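You operate a simulated robot arm through the tools that you are given. There is no shell and no other tool.

Carry out the task below with a simulated robot arm. There is one attempt and no reset: what you move stays moved.

Task
Give the sleeve on the plate one dot of grease, then put it in the green tray.
Fine: after the dot turn the plate one step on and lift the sleeve off there.

Only the result counts: the job must be done as asked and must still hold three seconds after the hand-in. Knocking over, shifting, dropping, spilling or breaking anything else fails it.

Robot
A 6-joint arm with a two-finger gripper, fixed in place. Base frame: the origin is at the foot of the arm, x ahead of it, y to its left, z up; the work surface is at about z = 0. Units: m, degrees, N and s.
With the tool pointing down near the work surface it reaches from about 0.18 to 0.48 m from the base axis. Its first joint turns from -66.0 to 66.0 degrees. Payload 1.76 kg.
The TCP is the grasp point between the finger pads, 0.029 m short of the fingertips. In the tool frame z runs along the fingers and y along their closing line. Largest opening 0.082 m; the body of the gripper starts 0.058 m behind the TCP.
Orientation is that of the tool frame in the base frame, as a unit quaternion [x, y, z, w]. With the fingers straight down and closing along the base's y, the tool's x points along the base's -x, its y along +y and its z along -z.

Tools
- The arm moves only by the tool arm_command. Its argument "series" is a list of rows, each an object of numbers (a shift or turn left out is 0, a gripper value left out holds the last): "dx", "dy", "dz": the shift along the tool's x, y, z in m; "wx", "wy", "wz": the turn, a rotation vector about the tool's x, y, z in degrees; "gripper": the finger opening in m, from 0 to 0.082. In form: [{"dx": .., "dy": .., "dz": .., "wx": .., "wy": .., "wz": .., "gripper": ..}, ...]. A call has 1 to 20 rows; each row shifts and turns the commanded pose from where the row before left it, along the tool's axes as they then stand. Each row takes 0.2 s and may step no farther than 0.05 m and 8.6 degrees from the row before; otherwise, or with a gripper value out of range, the whole call is refused. A pose out of reach is approached as far as the arm can. The call stops where the force on the tool passes 40 N (or 10 N more than at its start, if that is more) or the arm is blocked; 0.2 s more then pass. Each finger halts on what it meets, pressing with about 34 N; the grip force reading is that of the motor and also rises with nothing between the fingers. The clock runs only during rows and for 0.2 s after the last one: add rows that do not move to give the fingers time. The reply holds the time, the measured pose of the TCP, the force on the tool along the base axes, the opening and the grip force, in the units named above and with some noise, with the torque about the TCP (base axes, N m) and any sound that the robot's microphone picked up.
- Cameras (640 x 400 px; columns grow to the right, rows downward): "scene" is fixed at [0.0521, 0.3298, 0.4226]; the picture's right is [-0.79, -0.61, 0.00], its down [-0.35, 0.46, -0.81] and it looks along [0.50, -0.64, -0.58] (base axes); focal length 214 px, centre (320, 200). "wrist" rides on the gripper at [0.079, 0.004, -0.089] in the tool frame; the picture's right is [-0.05, 1.00, 0.00], its down [-0.71, -0.04, -0.71] and it looks along [-0.71, -0.04, 0.71] (tool axes); focal length 256 px, centre (320, 200). There is no depth. A picture from a camera that has moved, and an enlarged one, comes with that camera's place and axes in the base frame and with its lens.
- grab_frame(camera): a new picture of that camera. It takes no simulated time.
- enlarge(camera, box): a new picture of the part [left, top, right, bottom] of that camera's present view, enlarged. It takes no simulated time.
- job_done(): hands the job in; it is judged then, once.

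Nothing tells you positions but the pictures and the camera data. Unless the task says otherwise, let go and move clear before handing in.

The tools are called after "Call:" as name(argument=value, ...) on one line, values as JSON. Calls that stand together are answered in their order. arm_command: Moves the arm, as the interface text tells. Its arguments: {"type":"object","properties":{"series":{"type":"array"}},"required":["series"]} The other tools are called the same way: grab_frame (camera) takes a picture; enlarge (camera, box) takes an enlarged picture of a part of a camera's view; job_done () hands the job in.

At the start:

```text
t: 0.0
position: [0.2393, -0.0358, 0.3253]
tcp_rot: [0.0, 1.0, 0.0, 0.001]
contact_force: [-0.1, -0.5, -0.5]
ft_torque: [0.0, -0.01, 0.02]
width: 0.0821
grip_force: 0.1
```

scene: 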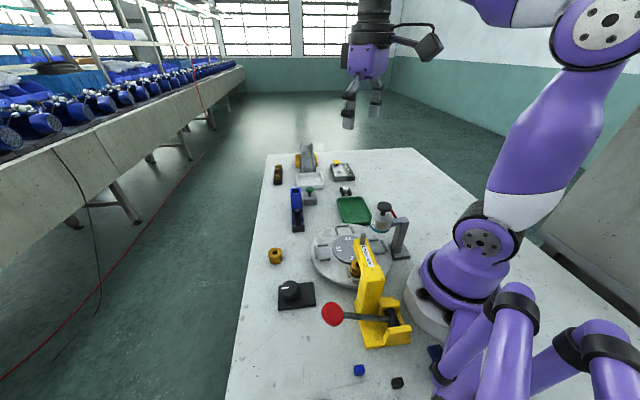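
wrist: 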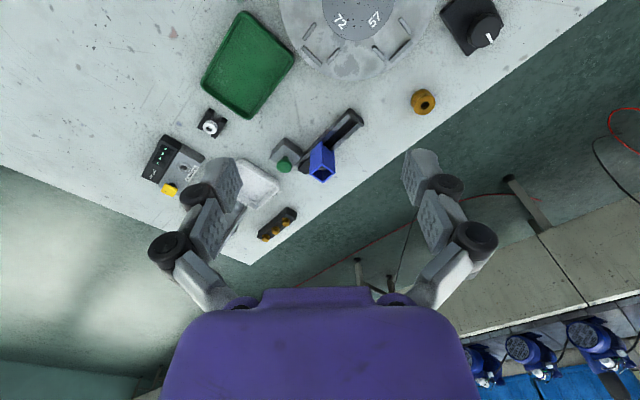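

I see a table with a round indexed plate, a yellow press with a red lever, a green tray, and several other devices. I'll take enlarged views before moving anything.

Call:
enlarge(camera="scene", box=[290, 190, 430, 290])

Call:
enlarge(camera="scene", box=[260, 260, 460, 400])

Call:
enlarge(camera="scene", box=[260, 140, 400, 230])

Call:
enlarge(camera="wrist", box=[120, 0, 520, 250])

```text
4.00 times, centred on (360, 240) of scene
camera zoom: at [0.0521, 0.3298, 0.4226], right [-0.79, -0.61, 0.0], down [-0.35, 0.46, -0.81], along [0.5, -0.64, -0.58], focal length 858 px, centre (160, 40)
```

zoom: 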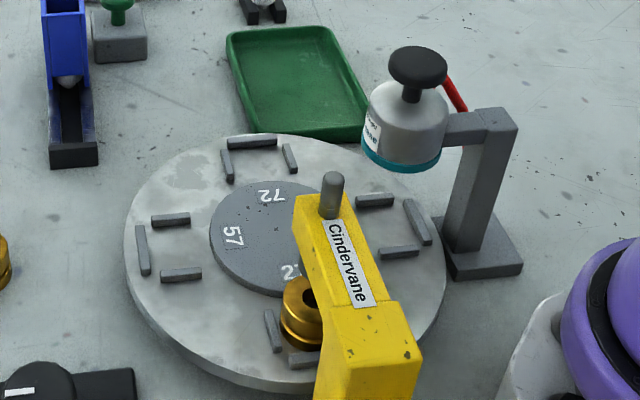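

```text
2.86 times, centred on (360, 330) of scene
camera zoom: at [0.0521, 0.3298, 0.4226], right [-0.79, -0.61, 0.0], down [-0.35, 0.46, -0.81], along [0.5, -0.64, -0.58], focal length 613 px, centre (206, -171)
```

zoom: 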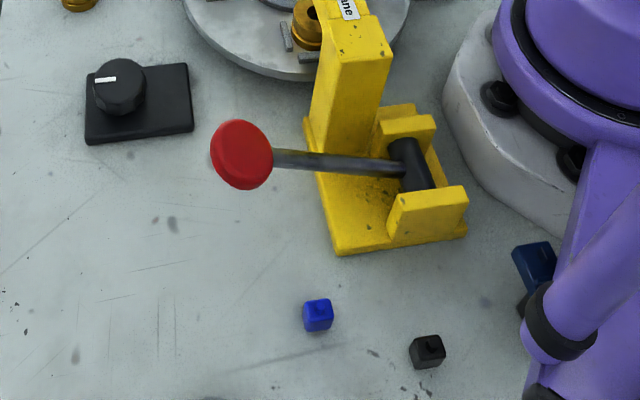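

```text
4.44 times, centred on (330, 185) of scene
camera zoom: at [0.0521, 0.3298, 0.4226], right [-0.79, -0.61, 0.0], down [-0.35, 0.46, -0.81], along [0.5, -0.64, -0.58], focal length 953 px, centre (276, 267)
```

zoom: 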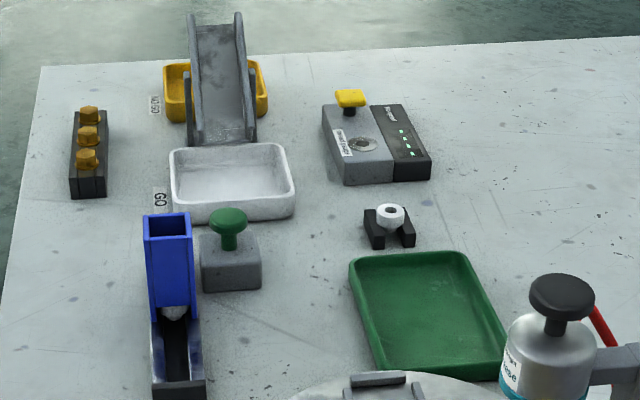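

```text
1.60 times, centred on (320, 125) of wrist
camera zoom: at [0.161, -0.0313, 0.4132], right [0.05, 1.0, 0.0], down [0.71, -0.04, 0.71], along [0.71, -0.04, -0.71], focal length 410 px, centre (320, 320)
```

zoom: 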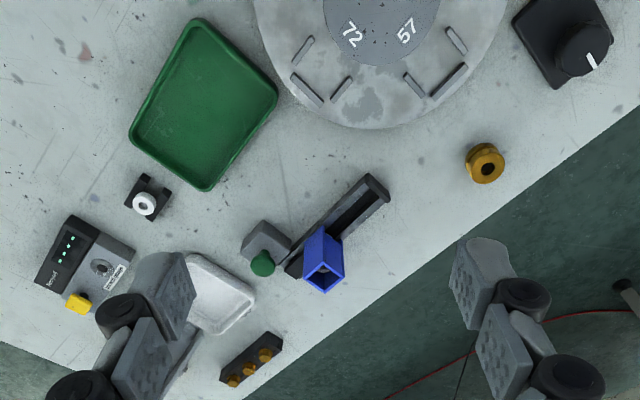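

The brass sleeve appears to sit in a nest near the yellow "Cindervane" device, and the grease pot stands on a grey bracket. I'll zoom in more to read labels and understand the mechanisms.

Call:
enlarge(camera="scene", box=[360, 195, 420, 265])

Call:
enlarge(camera="scene", box=[325, 225, 405, 295])

Call:
enlarge(camera="scene", box=[270, 270, 330, 315])

Call:
enlarge(camera="scene", box=[315, 285, 425, 355])

Call:
enlarge(camera="wrist", box=[260, 0, 520, 130])

```text
5.71 times, centred on (390, 230) of scene
camera zoom: at [0.0521, 0.3298, 0.4226], right [-0.79, -0.61, 0.0], down [-0.35, 0.46, -0.81], along [0.5, -0.64, -0.58], focal length 1226 px, centre (-80, 29)
```

zoom: 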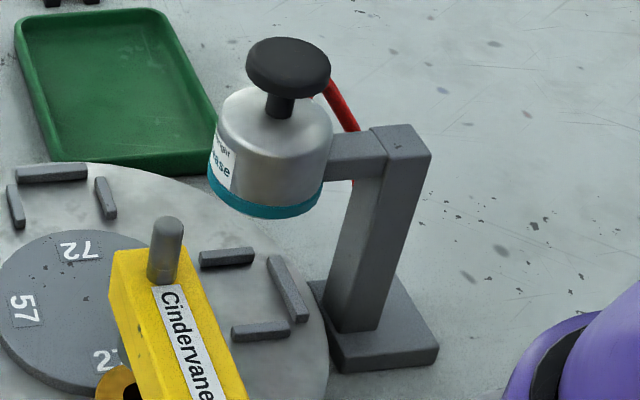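

```text
5.71 times, centred on (365, 260) of scene
camera zoom: at [0.0521, 0.3298, 0.4226], right [-0.79, -0.61, 0.0], down [-0.35, 0.46, -0.81], along [0.5, -0.64, -0.58], focal length 1226 px, centre (63, -143)
```

zoom: 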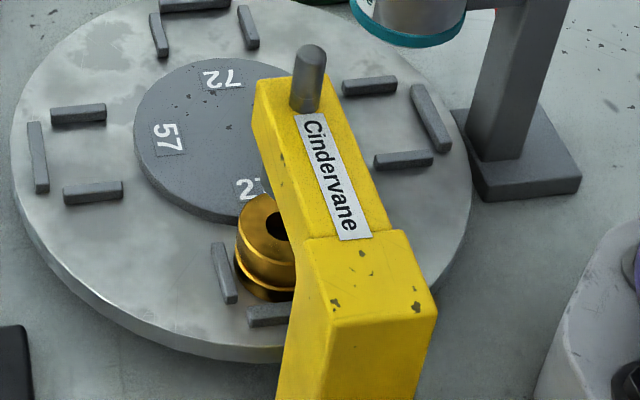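

```text
8.89 times, centred on (300, 292) of scene
camera zoom: at [0.0521, 0.3298, 0.4226], right [-0.79, -0.61, 0.0], down [-0.35, 0.46, -0.81], along [0.5, -0.64, -0.58], focal length 1906 px, centre (498, -622)
```

zoom: 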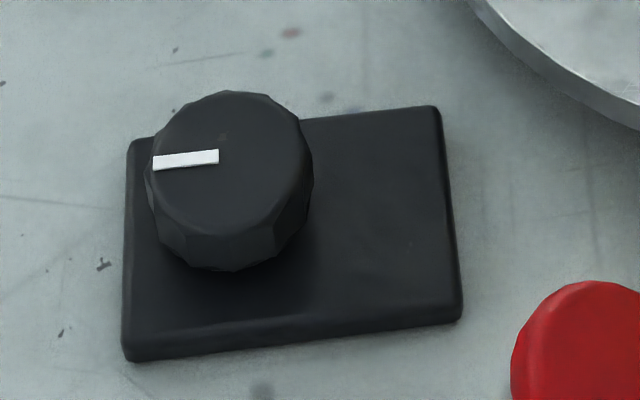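

```text
5.71 times, centred on (370, 320) of scene
camera zoom: at [0.0521, 0.3298, 0.4226], right [-0.79, -0.61, 0.0], down [-0.35, 0.46, -0.81], along [0.5, -0.64, -0.58], focal length 1226 px, centre (34, -486)
```

zoom: 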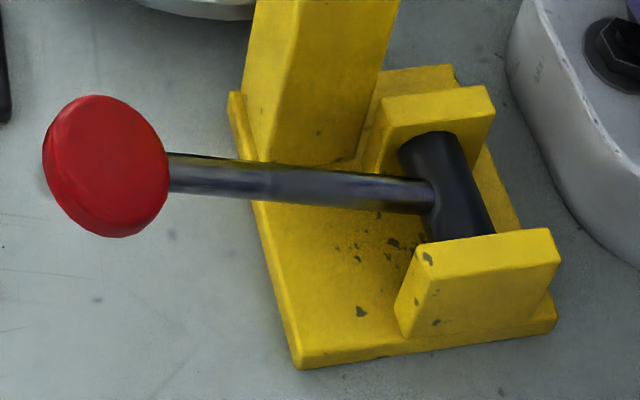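

```text
2.46 times, centred on (390, 65) of wrist
camera zoom: at [0.161, -0.0313, 0.4132], right [0.05, 1.0, 0.0], down [0.71, -0.04, 0.71], along [0.71, -0.04, -0.71], focal length 630 px, centre (148, 532)
```

zoom: 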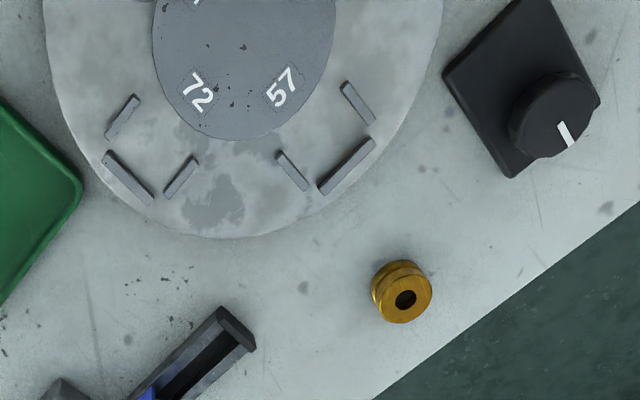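

The sleeve sits in the plate nest at roughly (0.16, 0.06), under the yellow head. The grease pot appears to hang over the next nest, near (0.16, -0.035). I'll yaw the gripper at height so the wrist camera shows these from other sides.

Call:
arm_command(series=[{"wz": 8.5}, {"wz": 8.5}, {"wz": 8.5}, {"wz": 8.5}, {"wz": 8.5}, {"wz": 8.5}, {"wz": 8.5}, {"wz": 8.5}, {"wz": 8.5}, {"wz": 8.5}, {"wz": 5}])

Call:
grab_frame(camera="wrist")

```text
t: 2.4
position: [0.2392, -0.0352, 0.324]
tcp_rot: [0.708, 0.706, 0.001, 0.0]
contact_force: [-0.3, 0.0, -0.4]
ft_torque: [-0.01, -0.01, -0.02]
width: 0.0819
grip_force: 0.1
```

```text
taken
camera wrist: at [0.2446, 0.0442, 0.4136], right [1.0, -0.05, 0.0], down [-0.04, -0.71, 0.71], along [-0.04, -0.71, -0.71], focal length 256 px, centre (320, 200)
```

wrist: 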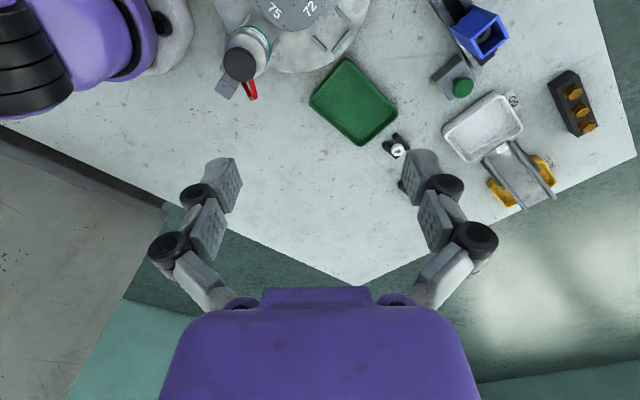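

The wrist now looks toward -y and I can see the pot with a red handle and the number 75 at its nest. I'll shift toward +y to view the plate, press and pot together.

Call:
arm_command(series=[{"dx": 0.04}, {"dx": 0.04}, {"dx": 0.04}, {"dx": 0.03}])

Call:
grab_frame(camera="wrist")

Call:
enlarge(camera="wrist", box=[160, 0, 400, 150])

```text
t: 3.4
position: [0.2383, 0.1162, 0.3243]
tcp_rot: [0.708, 0.706, 0.0, 0.001]
contact_force: [-0.5, 0.0, 1.4]
ft_torque: [0.01, -0.01, 0.02]
width: 0.0819
grip_force: 0.1
```

```text
taken
camera wrist: at [0.2438, 0.1962, 0.4133], right [1.0, -0.05, 0.0], down [-0.04, -0.71, 0.71], along [-0.04, -0.71, -0.71], focal length 256 px, centre (320, 200)
```

wrist: 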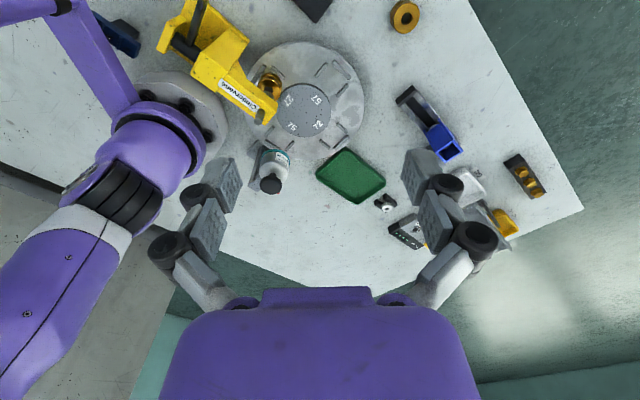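

```text
2.67 times, centred on (280, 75) of wrist
camera zoom: at [0.2438, 0.1962, 0.4133], right [1.0, -0.05, 0.0], down [-0.04, -0.71, 0.71], along [-0.04, -0.71, -0.71], focal length 683 px, centre (427, 533)
```

zoom: 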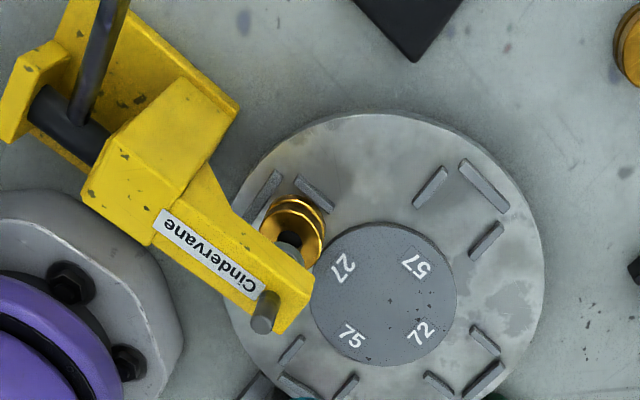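

The nests are numbered 27 (sleeve), 57, 72 and 75, with the yellow ram over 27 and the pot over 75. I'll zoom in on the pot, knob box and lever from here.

Call:
enlarge(camera="wrist", box=[235, 125, 315, 205])

Call:
enlarge(camera="wrist", box=[230, 60, 310, 130])

Call:
enlarge(camera="wrist", box=[380, 140, 540, 260])

Call:
enlarge(camera="scene", box=[365, 200, 405, 240])

```text
5.00 times, centred on (275, 165) of wrist
camera zoom: at [0.2438, 0.1962, 0.4133], right [1.0, -0.05, 0.0], down [-0.04, -0.71, 0.71], along [-0.04, -0.71, -0.71], focal length 1280 px, centre (545, 375)
```

zoom: 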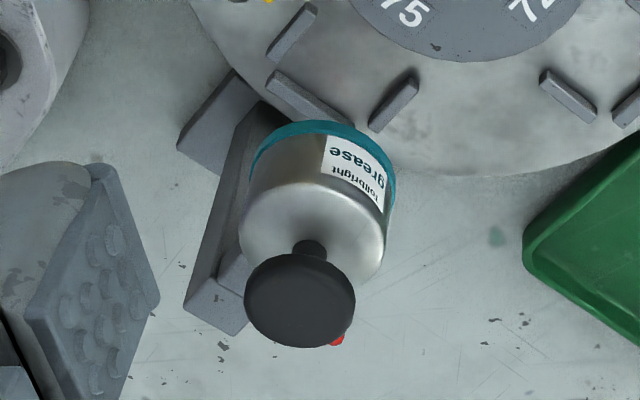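

```text
5.71 times, centred on (270, 95) of wrist
camera zoom: at [0.2438, 0.1962, 0.4133], right [1.0, -0.05, 0.0], down [-0.04, -0.71, 0.71], along [-0.04, -0.71, -0.71], focal length 1463 px, centre (606, 800)
```

zoom: 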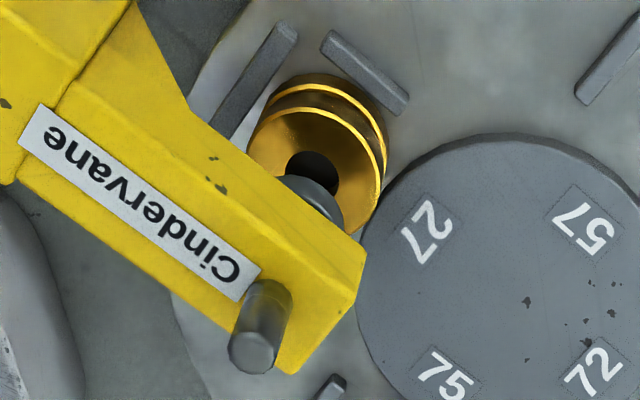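

```text
3.33 times, centred on (460, 200) of wrist
camera zoom: at [0.2438, 0.1962, 0.4133], right [1.0, -0.05, 0.0], down [-0.04, -0.71, 0.71], along [-0.04, -0.71, -0.71], focal length 853 px, centre (-147, 200)
```

zoom: 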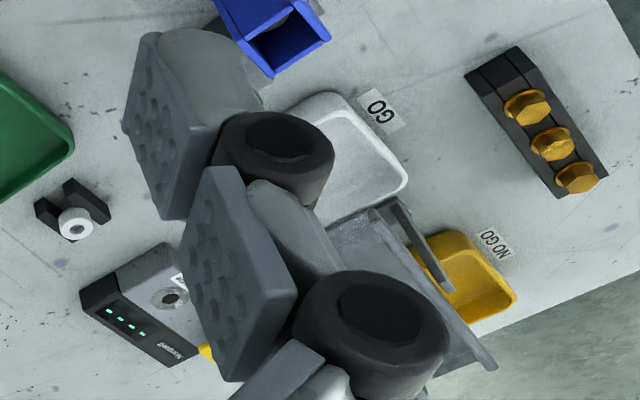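

```text
10.00 times, centred on (385, 220) of scene
camera zoom: at [0.0521, 0.3298, 0.4226], right [-0.79, -0.61, 0.0], down [-0.35, 0.46, -0.81], along [0.5, -0.64, -0.58], focal length 2145 px, centre (-330, 0)
```

zoom: 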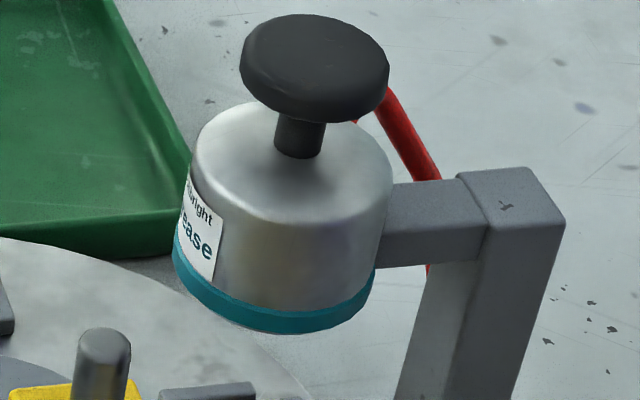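

The pot reads "Tollbright grease" and has a black plunger, with something red behind it. I'll go round to the +x side to see the pot's nozzle, the red part and the press ram.

Call:
arm_command(series=[{"dx": -0.04, "dy": 0.01, "wz": 8.5}, {"dx": -0.04, "wz": 8.5}, {"dx": -0.04, "wz": 8.5}, {"wz": 8.5}, {"wz": 8.5}, {"wz": 8.5}, {"wz": 8.5}, {"wz": 8.5}, {"wz": 8.5}, {"wz": 8.5}, {"wz": 5}])

Call:
grab_frame(camera="wrist")

```text
t: 5.8
position: [0.2326, -0.0126, 0.3209]
tcp_rot: [1.0, 0.001, 0.001, -0.008]
contact_force: [0.1, 0.6, -0.6]
ft_torque: [0.0, 0.01, 0.01]
width: 0.082
grip_force: 0.1
out of reach, approached as far as the arm can: row 11
```

```text
taken
camera wrist: at [0.3119, -0.0176, 0.4102], right [-0.05, -1.0, -0.02], down [-0.71, 0.02, 0.71], along [-0.7, 0.05, -0.71], focal length 256 px, centre (320, 200)
```

wrist: 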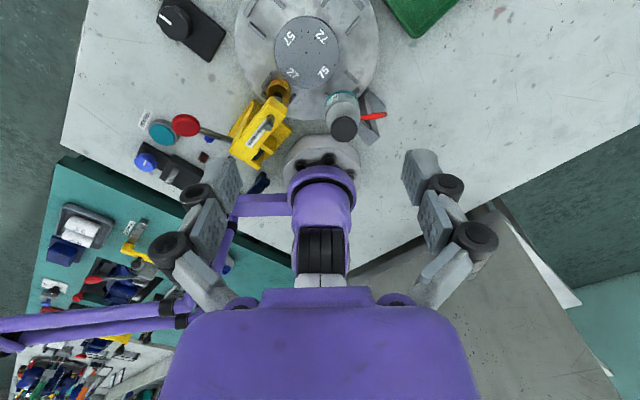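

This view shows extra items near the table's left corner: a teal button with a label and a blue-knobbed device. I'll enlarge those, the pot and the press.

Call:
enlarge(camera="wrist", box=[130, 100, 230, 200])

Call:
enlarge(camera="wrist", box=[220, 60, 400, 180])

Call:
enlarge(camera="wrist", box=[310, 80, 400, 150])

Call:
enlarge(camera="wrist", box=[225, 70, 315, 140])

```text
4.00 times, centred on (180, 150) of wrist
camera zoom: at [0.3119, -0.0176, 0.4102], right [-0.05, -1.0, -0.02], down [-0.71, 0.02, 0.71], along [-0.7, 0.05, -0.71], focal length 1024 px, centre (880, 400)
```

zoom: 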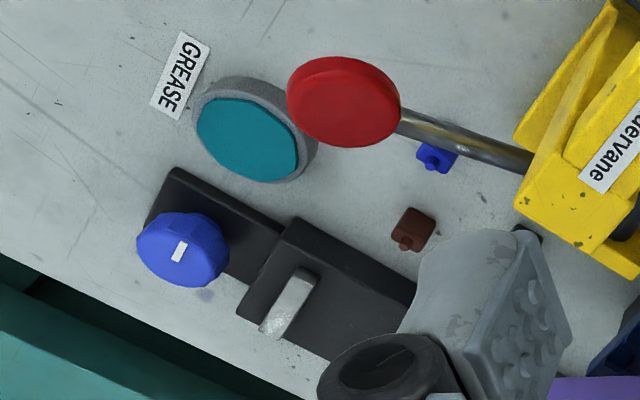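

```text
3.33 times, centred on (310, 120) of wrist
camera zoom: at [0.3119, -0.0176, 0.4102], right [-0.05, -1.0, -0.02], down [-0.71, 0.02, 0.71], along [-0.7, 0.05, -0.71], focal length 853 px, centre (353, 467)
```

zoom: 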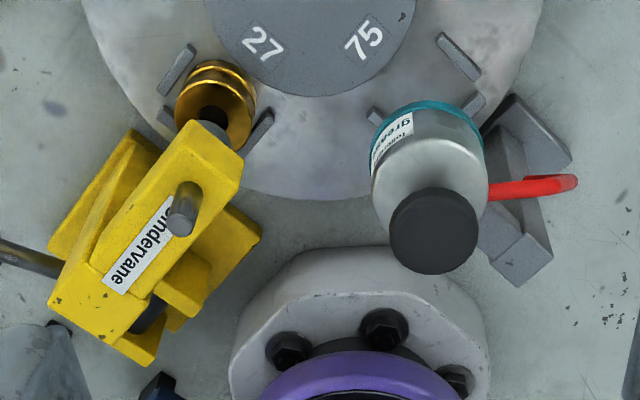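

```text
5.71 times, centred on (355, 115) of wrist
camera zoom: at [0.3119, -0.0176, 0.4102], right [-0.05, -1.0, -0.02], down [-0.71, 0.02, 0.71], along [-0.7, 0.05, -0.71], focal length 1463 px, centre (120, 686)
```

zoom: 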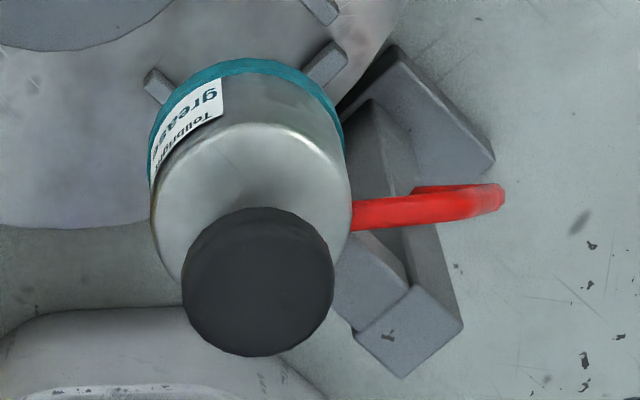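

```text
5.71 times, centred on (270, 105) of wrist
camera zoom: at [0.3119, -0.0176, 0.4102], right [-0.05, -1.0, -0.02], down [-0.71, 0.02, 0.71], along [-0.7, 0.05, -0.71], focal length 1463 px, centre (606, 743)
```

zoom: 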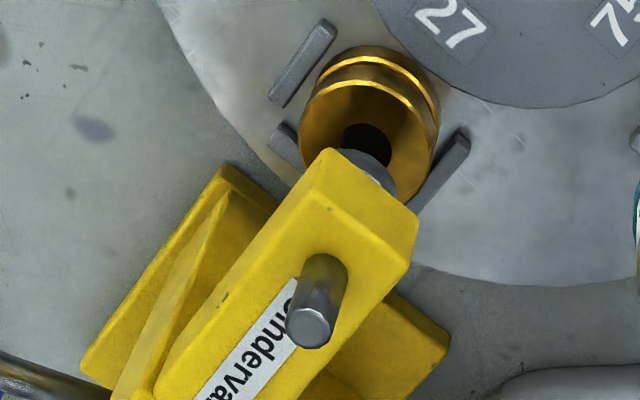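

There's a teal button labelled "GREASE" near the left corner, matching the pot's teal ring, plus a blue knob unit and a small lever box. I'll swing the wrist camera round to look closely at that corner and at the black knob.

Call:
arm_command(series=[{"wz": -8.5}, {"wz": -8.5}, {"wz": -8.5}, {"wz": -8.5}, {"wz": -8.5}, {"wz": -8.5}, {"wz": -8.5}, {"wz": -8.5}, {"wz": -8.5}, {"wz": -8.5}, {"wz": -8.5}, {"wz": -8.5}, {"wz": -8.5}, {"wz": -8.5}, {"wz": -8.5}, {"wz": -8.5}, {"wz": -8.5}, {"wz": -8.5}, {"wz": -8.5}, {"wz": -8.5}])

Call:
arm_command(series=[{"wz": -8.5}, {"wz": -8.5}, {"wz": -8.5}, {"wz": -8.5}, {"wz": -8.5}, {"wz": -8.5}, {"wz": -8.5}, {"wz": -8.5}, {"wz": -8.5}, {"wz": -8.5}, {"wz": -8.5}, {"wz": -6.5}, {"dx": -0.04}, {"dx": -0.04}, {"dx": -0.04}, {"dy": 0.03}])

Call:
grab_frame(camera="wrist")

```text
t: 10.0
position: [0.2316, -0.0131, 0.3203]
tcp_rot: [0.085, 0.996, 0.0, 0.001]
contact_force: [0.3, 0.3, 0.1]
ft_torque: [0.0, 0.02, 0.0]
width: 0.082
grip_force: 0.0
```

```text
t: 13.4
position: [0.2021, 0.1073, 0.322]
tcp_rot: [-0.707, 0.708, -0.001, 0.0]
contact_force: [0.0, 0.4, -0.2]
ft_torque: [0.04, -0.02, 0.03]
width: 0.0816
grip_force: 0.1
```

```text
taken
camera wrist: at [0.1987, 0.0285, 0.4102], right [-1.0, 0.05, 0.0], down [0.04, 0.71, 0.71], along [0.04, 0.71, -0.71], focal length 256 px, centre (320, 200)
```

wrist: 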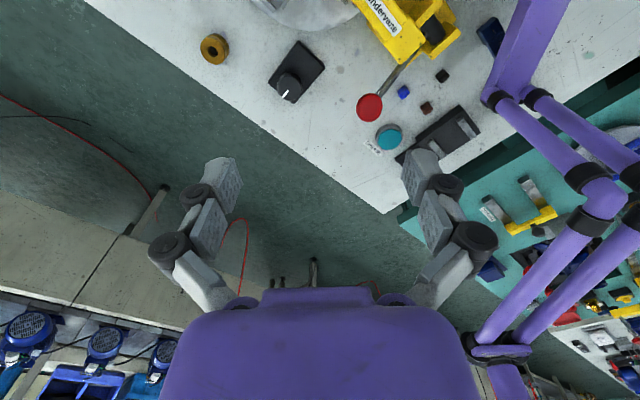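

Call:
enlarge(camera="wrist", box=[340, 70, 500, 180])

Call:
enlarge(camera="wrist", box=[190, 20, 350, 120])

Call:
enlarge(camera="wrist", box=[340, 0, 520, 110])

```text
3.64 times, centred on (420, 125) of wrist
camera zoom: at [0.1987, 0.0285, 0.4102], right [-1.0, 0.05, 0.0], down [0.04, 0.71, 0.71], along [0.04, 0.71, -0.71], focal length 931 px, centre (-44, 473)
```

zoom: 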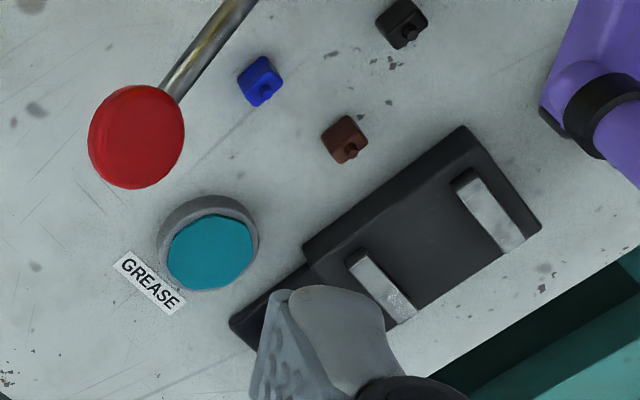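

```text
4.00 times, centred on (270, 70) of wrist
camera zoom: at [0.1987, 0.0285, 0.4102], right [-1.0, 0.05, 0.0], down [0.04, 0.71, 0.71], along [0.04, 0.71, -0.71], focal length 1024 px, centre (520, 720)
```

zoom: 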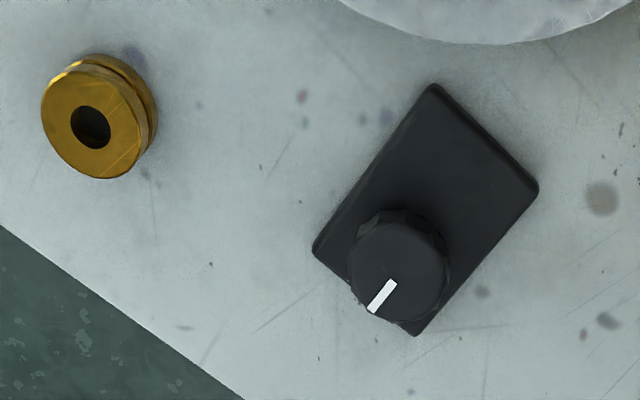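

```text
3.56 times, centred on (430, 55) of wrist
camera zoom: at [0.1987, 0.0285, 0.4102], right [-1.0, 0.05, 0.0], down [0.04, 0.71, 0.71], along [0.04, 0.71, -0.71], focal length 910 px, centre (-71, 716)
```

zoom: 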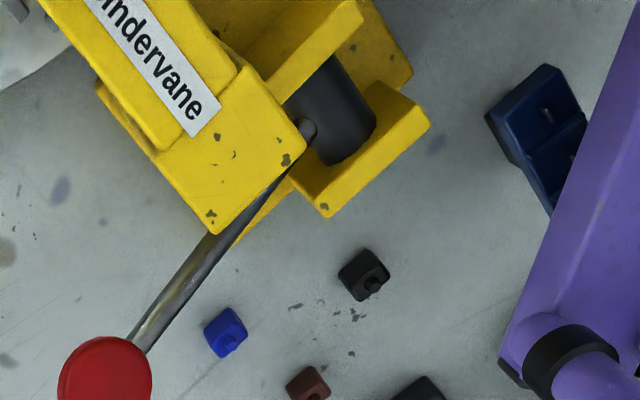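

The GREASE button is at about (0.09, 0.275) and the red lever ball at about (0.142, 0.185, 0.084). Next I'll move to the -y side to see the pot, its red part and its nozzle more closely.

Call:
arm_command(series=[{"dx": 0.04}, {"dx": 0.05}, {"dx": 0.05}, {"dx": 0.05}, {"dx": 0.05}, {"dz": 0.03}, {"dz": 0.03}, {}])

Call:
grab_frame(camera="wrist")

Call:
enlarge(camera="wrist", box=[300, 60, 440, 150])

```text
t: 15.2
position: [0.2011, -0.1338, 0.2597]
tcp_rot: [-0.707, 0.707, 0.0, 0.001]
contact_force: [-0.2, 0.3, 0.4]
ft_torque: [0.01, -0.02, 0.01]
width: 0.0819
grip_force: 0.1
```

```text
taken
camera wrist: at [0.1969, -0.2113, 0.3494], right [-1.0, 0.05, 0.0], down [0.04, 0.71, 0.71], along [0.04, 0.71, -0.71], focal length 256 px, centre (320, 200)
```

wrist: 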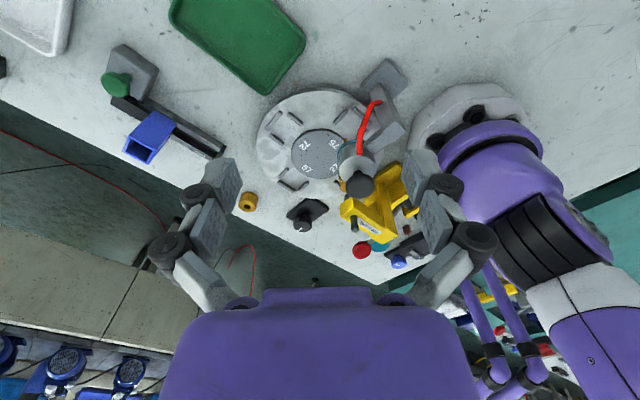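

```text
4.44 times, centred on (370, 105) of wrist
camera zoom: at [0.1969, -0.2113, 0.3494], right [-1.0, 0.05, 0.0], down [0.04, 0.71, 0.71], along [0.04, 0.71, -0.71], focal length 1138 px, centre (98, 622)
```

zoom: 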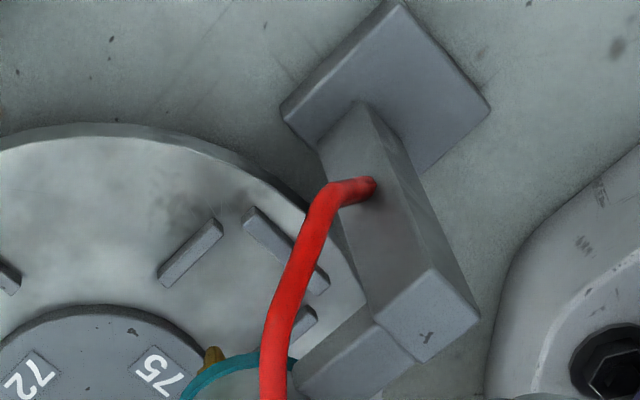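

Call:
enlarge(camera="wrist", box=[320, 125, 420, 205])

Call:
enlarge(camera="wrist", box=[330, 200, 430, 280])

Call:
enlarge(camera="scene", box=[330, 190, 420, 270])

```text
5.00 times, centred on (370, 165) of wrist
camera zoom: at [0.1969, -0.2113, 0.3494], right [-1.0, 0.05, 0.0], down [0.04, 0.71, 0.71], along [0.04, 0.71, -0.71], focal length 1280 px, centre (70, 375)
```

zoom: 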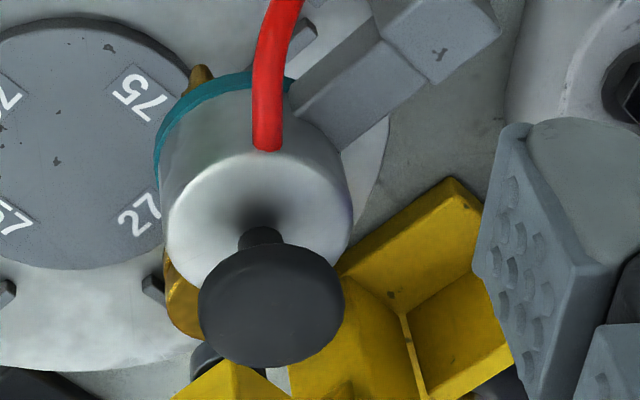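

```text
5.00 times, centred on (380, 240) of wrist
camera zoom: at [0.1969, -0.2113, 0.3494], right [-1.0, 0.05, 0.0], down [0.04, 0.71, 0.71], along [0.04, 0.71, -0.71], focal length 1280 px, centre (20, 0)
```

zoom: 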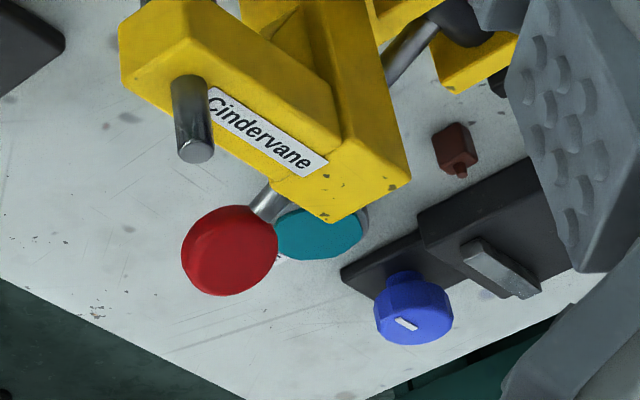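

```text
5.00 times, centred on (375, 230) of scene
camera zoom: at [0.0521, 0.3298, 0.4226], right [-0.79, -0.61, 0.0], down [-0.35, 0.46, -0.81], along [0.5, -0.64, -0.58], focal length 1072 px, centre (45, 50)
```

zoom: 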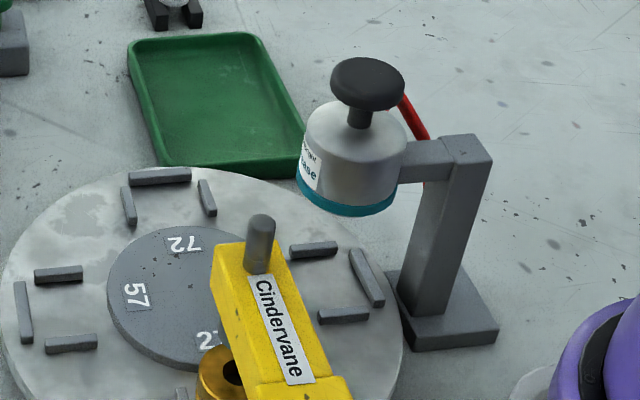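

The pot is on a hose and has a brass nozzle over nest 75, so it is the greaser. I need to know how the plate turns, so I'll look at the black knob box and the plate's rim up close.

Call:
arm_command(series=[{"dz": -0.03}, {"dz": -0.03}, {"dx": -0.05, "dy": -0.02}, {"dx": -0.05, "dy": -0.02}, {"dx": -0.05}, {"dx": -0.05}, {"dz": 0.03}, {"dz": 0.03}])

Call:
grab_frame(camera="wrist")

Call:
enlarge(camera="wrist", box=[200, 0, 420, 130])

```text
refused: row 3 steps farther than a row can; nothing moved
```

```text
taken
camera wrist: at [0.1969, -0.2113, 0.3494], right [-1.0, 0.05, 0.0], down [0.04, 0.71, 0.71], along [0.04, 0.71, -0.71], focal length 256 px, centre (320, 200)
```

wrist: 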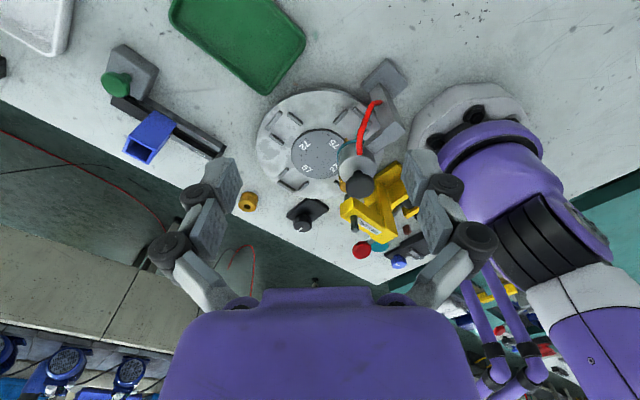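

```text
2.91 times, centred on (310, 65) of wrist
camera zoom: at [0.1969, -0.2113, 0.3494], right [-1.0, 0.05, 0.0], down [0.04, 0.71, 0.71], along [0.04, 0.71, -0.71], focal length 745 px, centre (349, 593)
```

zoom: 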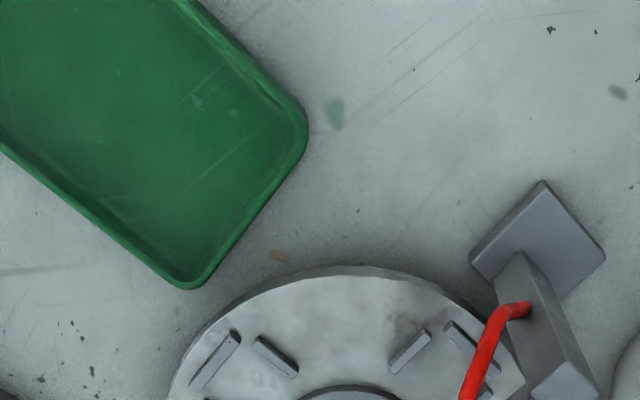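

That call was refused for step size, so nothing moved. I'll repeat it with smaller steps, staying well above everything.

Call:
arm_command(series=[{"dx": -0.045, "dy": 0.01}, {"dx": -0.045, "dy": 0.01}, {"dx": -0.045, "dy": 0.01}, {"dx": -0.045, "dy": 0.01}, {}])

Call:
grab_frame(camera="wrist")

Call:
enlarge(camera="wrist", box=[230, 40, 350, 140])

```text
t: 16.4
position: [0.1629, 0.0481, 0.2593]
tcp_rot: [0.708, -0.707, 0.001, -0.001]
contact_force: [-0.3, -0.7, -0.2]
ft_torque: [-0.01, 0.01, 0.04]
width: 0.0821
grip_force: 0.1
```

```text
taken
camera wrist: at [0.158, -0.0308, 0.3485], right [-1.0, 0.05, 0.0], down [0.04, 0.71, 0.71], along [0.04, 0.71, -0.71], focal length 256 px, centre (320, 200)
```

wrist: 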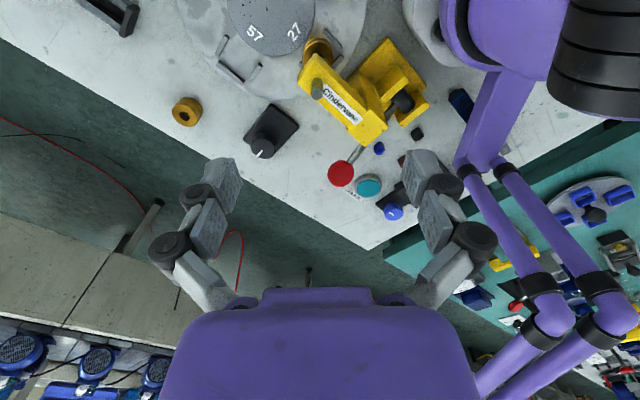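

```text
4.00 times, centred on (290, 90) of wrist
camera zoom: at [0.158, -0.0308, 0.3485], right [-1.0, 0.05, 0.0], down [0.04, 0.71, 0.71], along [0.04, 0.71, -0.71], focal length 1024 px, centre (440, 640)
```

zoom: 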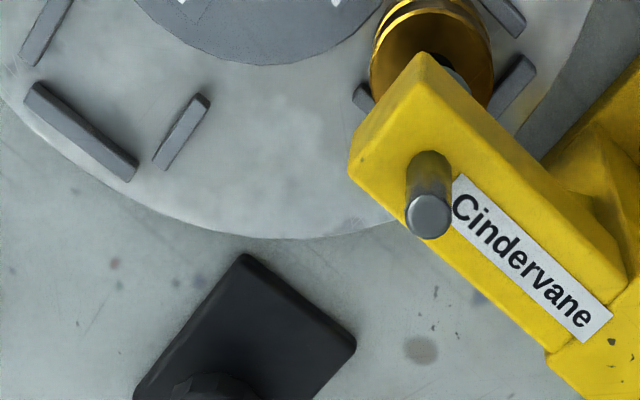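

I drifted to x = 0.163 because tool y points along base -x. I'll move to x ≈ 0.25 to look directly at the knob.

Call:
arm_command(series=[{"dy": -0.045}, {"dy": -0.045}, {}])

Call:
enlarge(camera="wrist", box=[280, 60, 420, 160])

Call:
grab_frame(camera="wrist")

```text
t: 17.2
position: [0.2535, 0.0478, 0.2612]
tcp_rot: [-0.707, 0.707, 0.0, 0.0]
contact_force: [1.0, 0.2, 0.0]
ft_torque: [0.0, 0.0, -0.02]
width: 0.082
grip_force: 0.0
```

```text
4.00 times, centred on (350, 110) of wrist
camera zoom: at [0.2494, -0.0313, 0.3502], right [-1.0, 0.05, 0.0], down [0.04, 0.71, 0.71], along [0.04, 0.71, -0.71], focal length 1024 px, centre (200, 560)
```

zoom: 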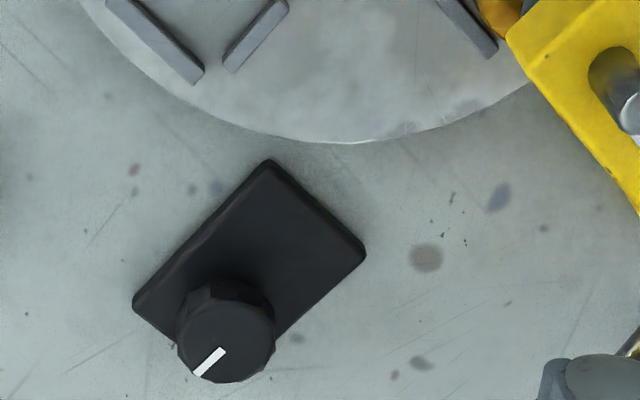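

```text
taken
camera wrist: at [0.2494, -0.0313, 0.3502], right [-1.0, 0.05, 0.0], down [0.04, 0.71, 0.71], along [0.04, 0.71, -0.71], focal length 256 px, centre (320, 200)
```

wrist: 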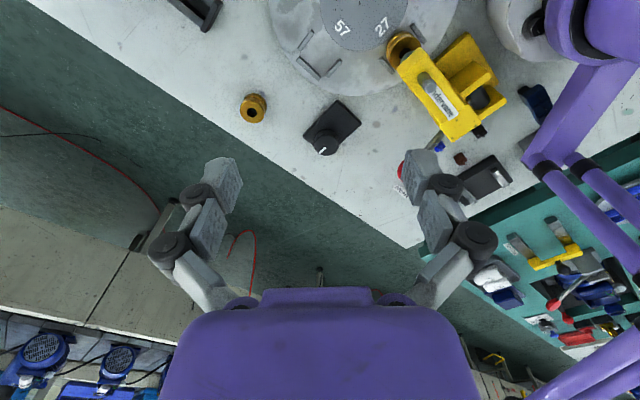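

The knob unit's top is at about (0.254, 0.172, 0.032) and carries no markings. Before touching any control I want the plate's geometry, so I'll look closely at the free nest 72 from the -y side.

Call:
arm_command(series=[{"dx": 0.045}, {"dx": 0.045}, {"dx": 0.03}, {"dz": 0.03}, {"dz": 0.03}, {}])

Call:
grab_frame(camera="wrist")

Call:
enlarge(camera="wrist", box=[260, 50, 420, 150])

```text
t: 18.6
position: [0.2511, -0.0724, 0.1999]
tcp_rot: [0.708, -0.707, 0.0, -0.001]
contact_force: [-0.6, 0.3, -0.4]
ft_torque: [0.07, 0.05, 0.01]
width: 0.0823
grip_force: 0.0
```

```text
taken
camera wrist: at [0.2479, -0.1512, 0.2894], right [-1.0, 0.05, 0.0], down [0.04, 0.71, 0.71], along [0.04, 0.71, -0.71], focal length 256 px, centre (320, 200)
```

wrist: 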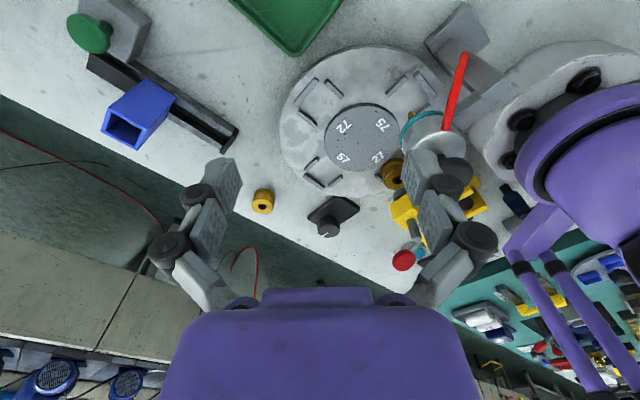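

```text
4.00 times, centred on (340, 100) of wrist
camera zoom: at [0.2479, -0.1512, 0.2894], right [-1.0, 0.05, 0.0], down [0.04, 0.71, 0.71], along [0.04, 0.71, -0.71], focal length 1024 px, centre (240, 600)
```

zoom: 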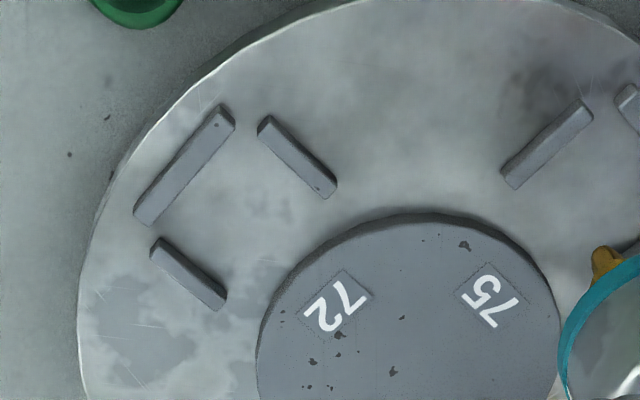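

Nest 72 is centred near (0.254, -0.035), with bar tops at z ≈ 0.033, about 0.034 m between its side bars, and the plate centre at (0.207, 0.0125). I'll close the fingers, lower into this empty nest, and gently test whether the plate turns by hand.

Call:
arm_command(series=[{"dx": -0.037, "dy": -0.003, "gripper": 0.0}, {}, {}, {"dz": 0.04}, {"dz": 0.04}, {"dz": 0.02}, {}])

Call:
grab_frame(camera="wrist")

Call:
enlarge(camera="scene", box=[280, 180, 440, 300])

```text
t: 20.2
position: [0.2553, -0.0353, 0.102]
tcp_rot: [0.707, -0.707, 0.0, -0.001]
contact_force: [0.7, 0.5, 0.2]
ft_torque: [0.01, 0.04, 0.0]
width: 0.0
grip_force: 28.7
```

```text
taken
camera wrist: at [0.2517, -0.1143, 0.1901], right [-1.0, 0.05, 0.0], down [0.04, 0.71, 0.71], along [0.04, 0.71, -0.71], focal length 256 px, centre (320, 200)
```

wrist: 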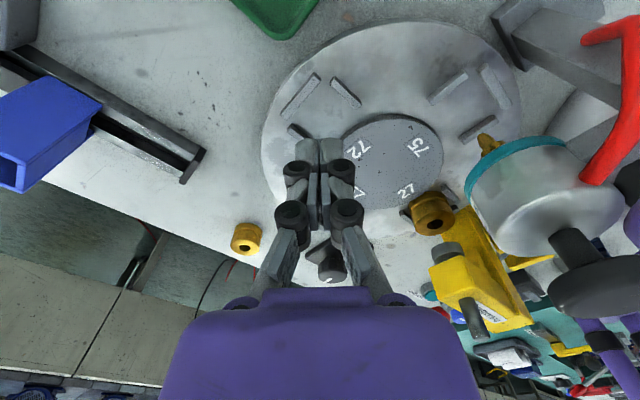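

```text
3.33 times, centred on (360, 240) of scene
camera zoom: at [0.0521, 0.3298, 0.4226], right [-0.79, -0.61, 0.0], down [-0.35, 0.46, -0.81], along [0.5, -0.64, -0.58], focal length 715 px, centre (187, 67)
```

zoom: 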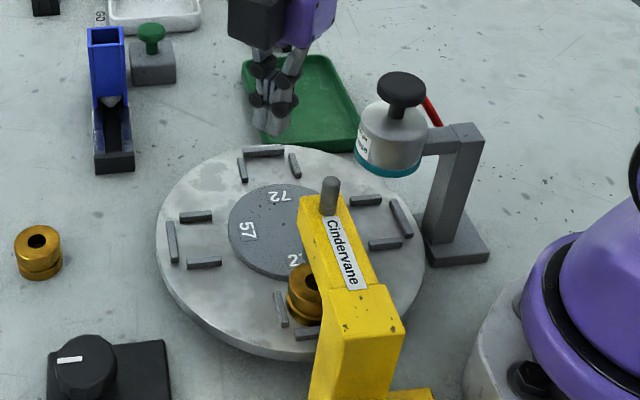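

Call:
enlarge(camera="wrist", box=[380, 110, 580, 260])

Call:
enlarge(camera="wrist", box=[260, 60, 420, 180])

Call:
enlarge(camera="wrist", box=[400, 250, 560, 370])

```text
2.67 times, centred on (480, 185) of wrist
camera zoom: at [0.2517, -0.1143, 0.1901], right [-1.0, 0.05, 0.0], down [0.04, 0.71, 0.71], along [0.04, 0.71, -0.71], focal length 683 px, centre (-107, 240)
```

zoom: 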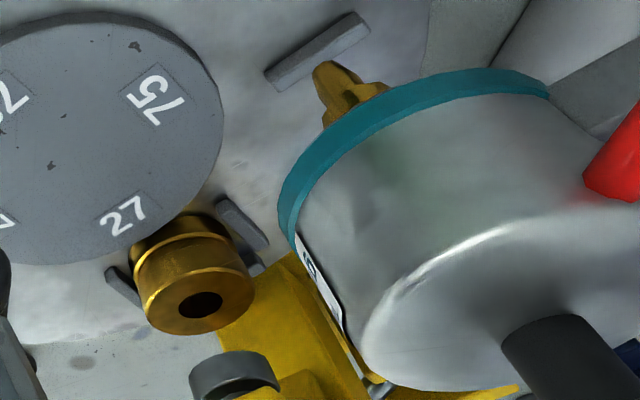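

```text
3.33 times, centred on (340, 120) of wrist
camera zoom: at [0.2517, -0.1143, 0.1901], right [-1.0, 0.05, 0.0], down [0.04, 0.71, 0.71], along [0.04, 0.71, -0.71], focal length 853 px, centre (253, 467)
```

zoom: 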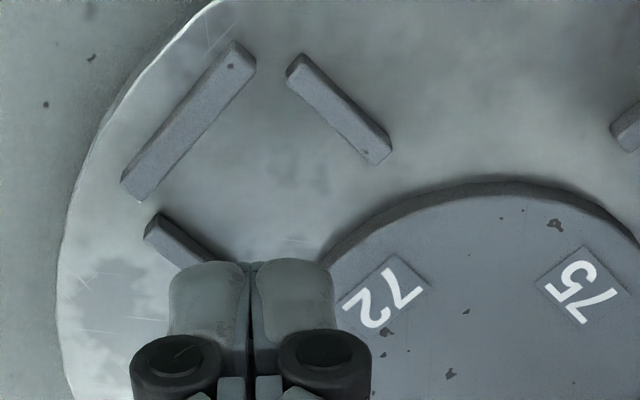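

```text
3.33 times, centred on (480, 310) of wrist
camera zoom: at [0.2517, -0.1143, 0.1901], right [-1.0, 0.05, 0.0], down [0.04, 0.71, 0.71], along [0.04, 0.71, -0.71], focal length 853 px, centre (-213, -167)
```

zoom: 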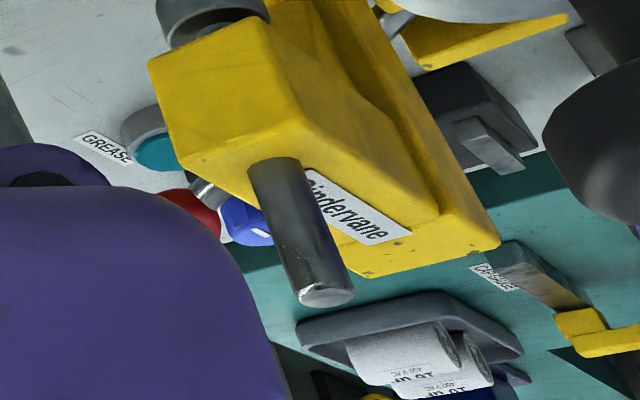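

The ram pad sits clear above the sleeve and the brass nozzle hangs over nest 75. I'll now lower the closed fingertips into nest 72 carefully.

Call:
arm_command(series=[{"dz": 0.02}, {"dz": 0.015}, {"dz": 0.005}, {"dz": 0.003}, {}])

Call:
enlarge(camera="wrist", box=[220, 40, 420, 190])

Call:
enlarge(camera="scene", box=[300, 190, 400, 270])

```text
t: 21.4
position: [0.2564, -0.0348, 0.0569]
tcp_rot: [0.707, -0.707, 0.0, -0.001]
contact_force: [0.0, -0.2, 0.0]
ft_torque: [-0.02, 0.04, -0.01]
width: 0.0002
grip_force: 28.7
```

```text
2.67 times, centred on (320, 115) of wrist
camera zoom: at [0.2518, -0.1146, 0.147], right [-1.0, 0.05, 0.0], down [0.04, 0.71, 0.71], along [0.04, 0.71, -0.71], focal length 683 px, centre (320, 427)
```

zoom: 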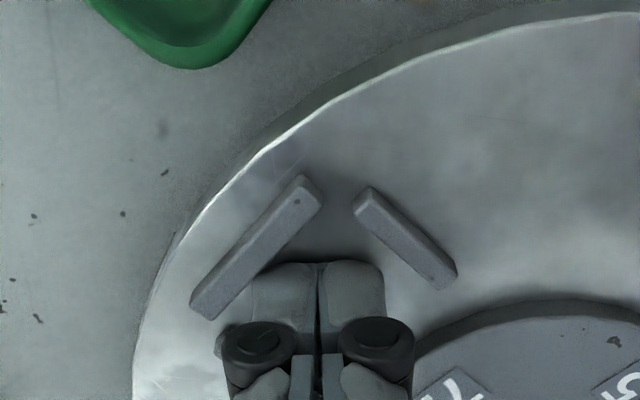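

```text
5.00 times, centred on (350, 230) of scene
camera zoom: at [0.0521, 0.3298, 0.4226], right [-0.79, -0.61, 0.0], down [-0.35, 0.46, -0.81], along [0.5, -0.64, -0.58], focal length 1072 px, centre (170, 50)
```

zoom: 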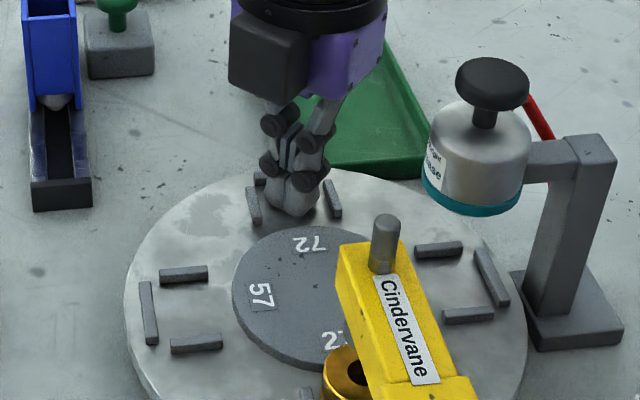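

The fingertips are inside nest 72 without touching anything. I'll nudge tangentially counter-clockwise in small steps and watch the force.

Call:
arm_command(series=[{"dx": -0.002, "dy": -0.002}, {"dx": -0.002, "dy": -0.002}, {}])

Call:
arm_command(series=[{"dx": -0.002, "dy": -0.002}, {}])

Call:
enlarge(camera="scene", box=[300, 190, 400, 270])

```text
t: 22.2
position: [0.2601, -0.0316, 0.058]
tcp_rot: [-0.707, 0.708, 0.0, 0.0]
contact_force: [-1.7, 0.9, -0.6]
ft_torque: [0.03, 0.05, -0.01]
width: 0.0001
grip_force: 29.0
```

```text
t: 22.8
position: [0.2616, -0.03, 0.0579]
tcp_rot: [0.708, -0.706, 0.0, 0.0]
contact_force: [-11.9, 7.8, 6.6]
ft_torque: [0.16, 0.16, 0.01]
width: 0.0
grip_force: 29.2
```

```text
5.00 times, centred on (350, 230) of scene
camera zoom: at [0.0521, 0.3298, 0.4226], right [-0.79, -0.61, 0.0], down [-0.35, 0.46, -0.81], along [0.5, -0.64, -0.58], focal length 1072 px, centre (170, 50)
```

zoom: 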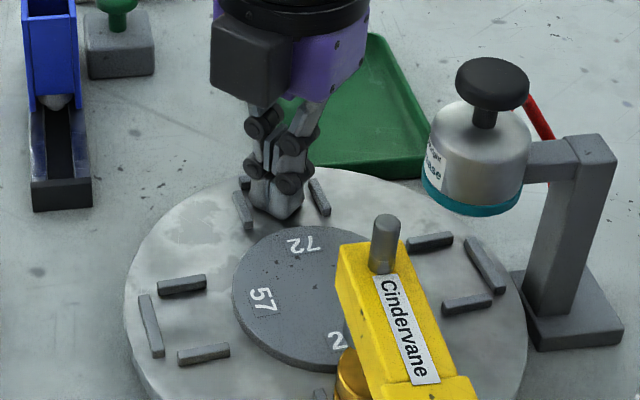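

The plate turns freely by hand, and the sleeve moved with it. My fingers drifted outward onto the outer bar, so I'll follow a proper arc of radius about 0.063 m around the plate centre.

Call:
arm_command(series=[{"dx": -0.0038, "dy": 0.005}, {"dx": -0.0045, "dy": -0.0032}, {"dx": -0.0047, "dy": -0.0028}, {"dx": -0.005, "dy": -0.0024}, {}])

Call:
enlarge(camera="scene", box=[300, 190, 400, 290])

```text
t: 24.0
position: [0.2646, -0.011, 0.0572]
tcp_rot: [0.707, -0.707, 0.001, 0.001]
contact_force: [0.2, 0.0, 0.0]
ft_torque: [0.02, -0.02, 0.01]
width: 0.0
grip_force: 28.4
```

```text
4.00 times, centred on (350, 240) of scene
camera zoom: at [0.0521, 0.3298, 0.4226], right [-0.79, -0.61, 0.0], down [-0.35, 0.46, -0.81], along [0.5, -0.64, -0.58], focal length 858 px, centre (200, 40)
```

zoom: 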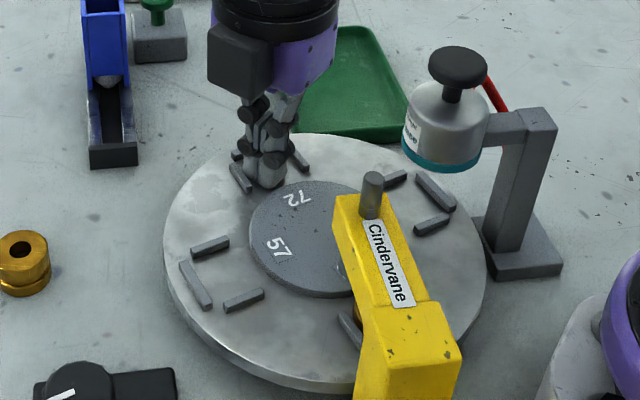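

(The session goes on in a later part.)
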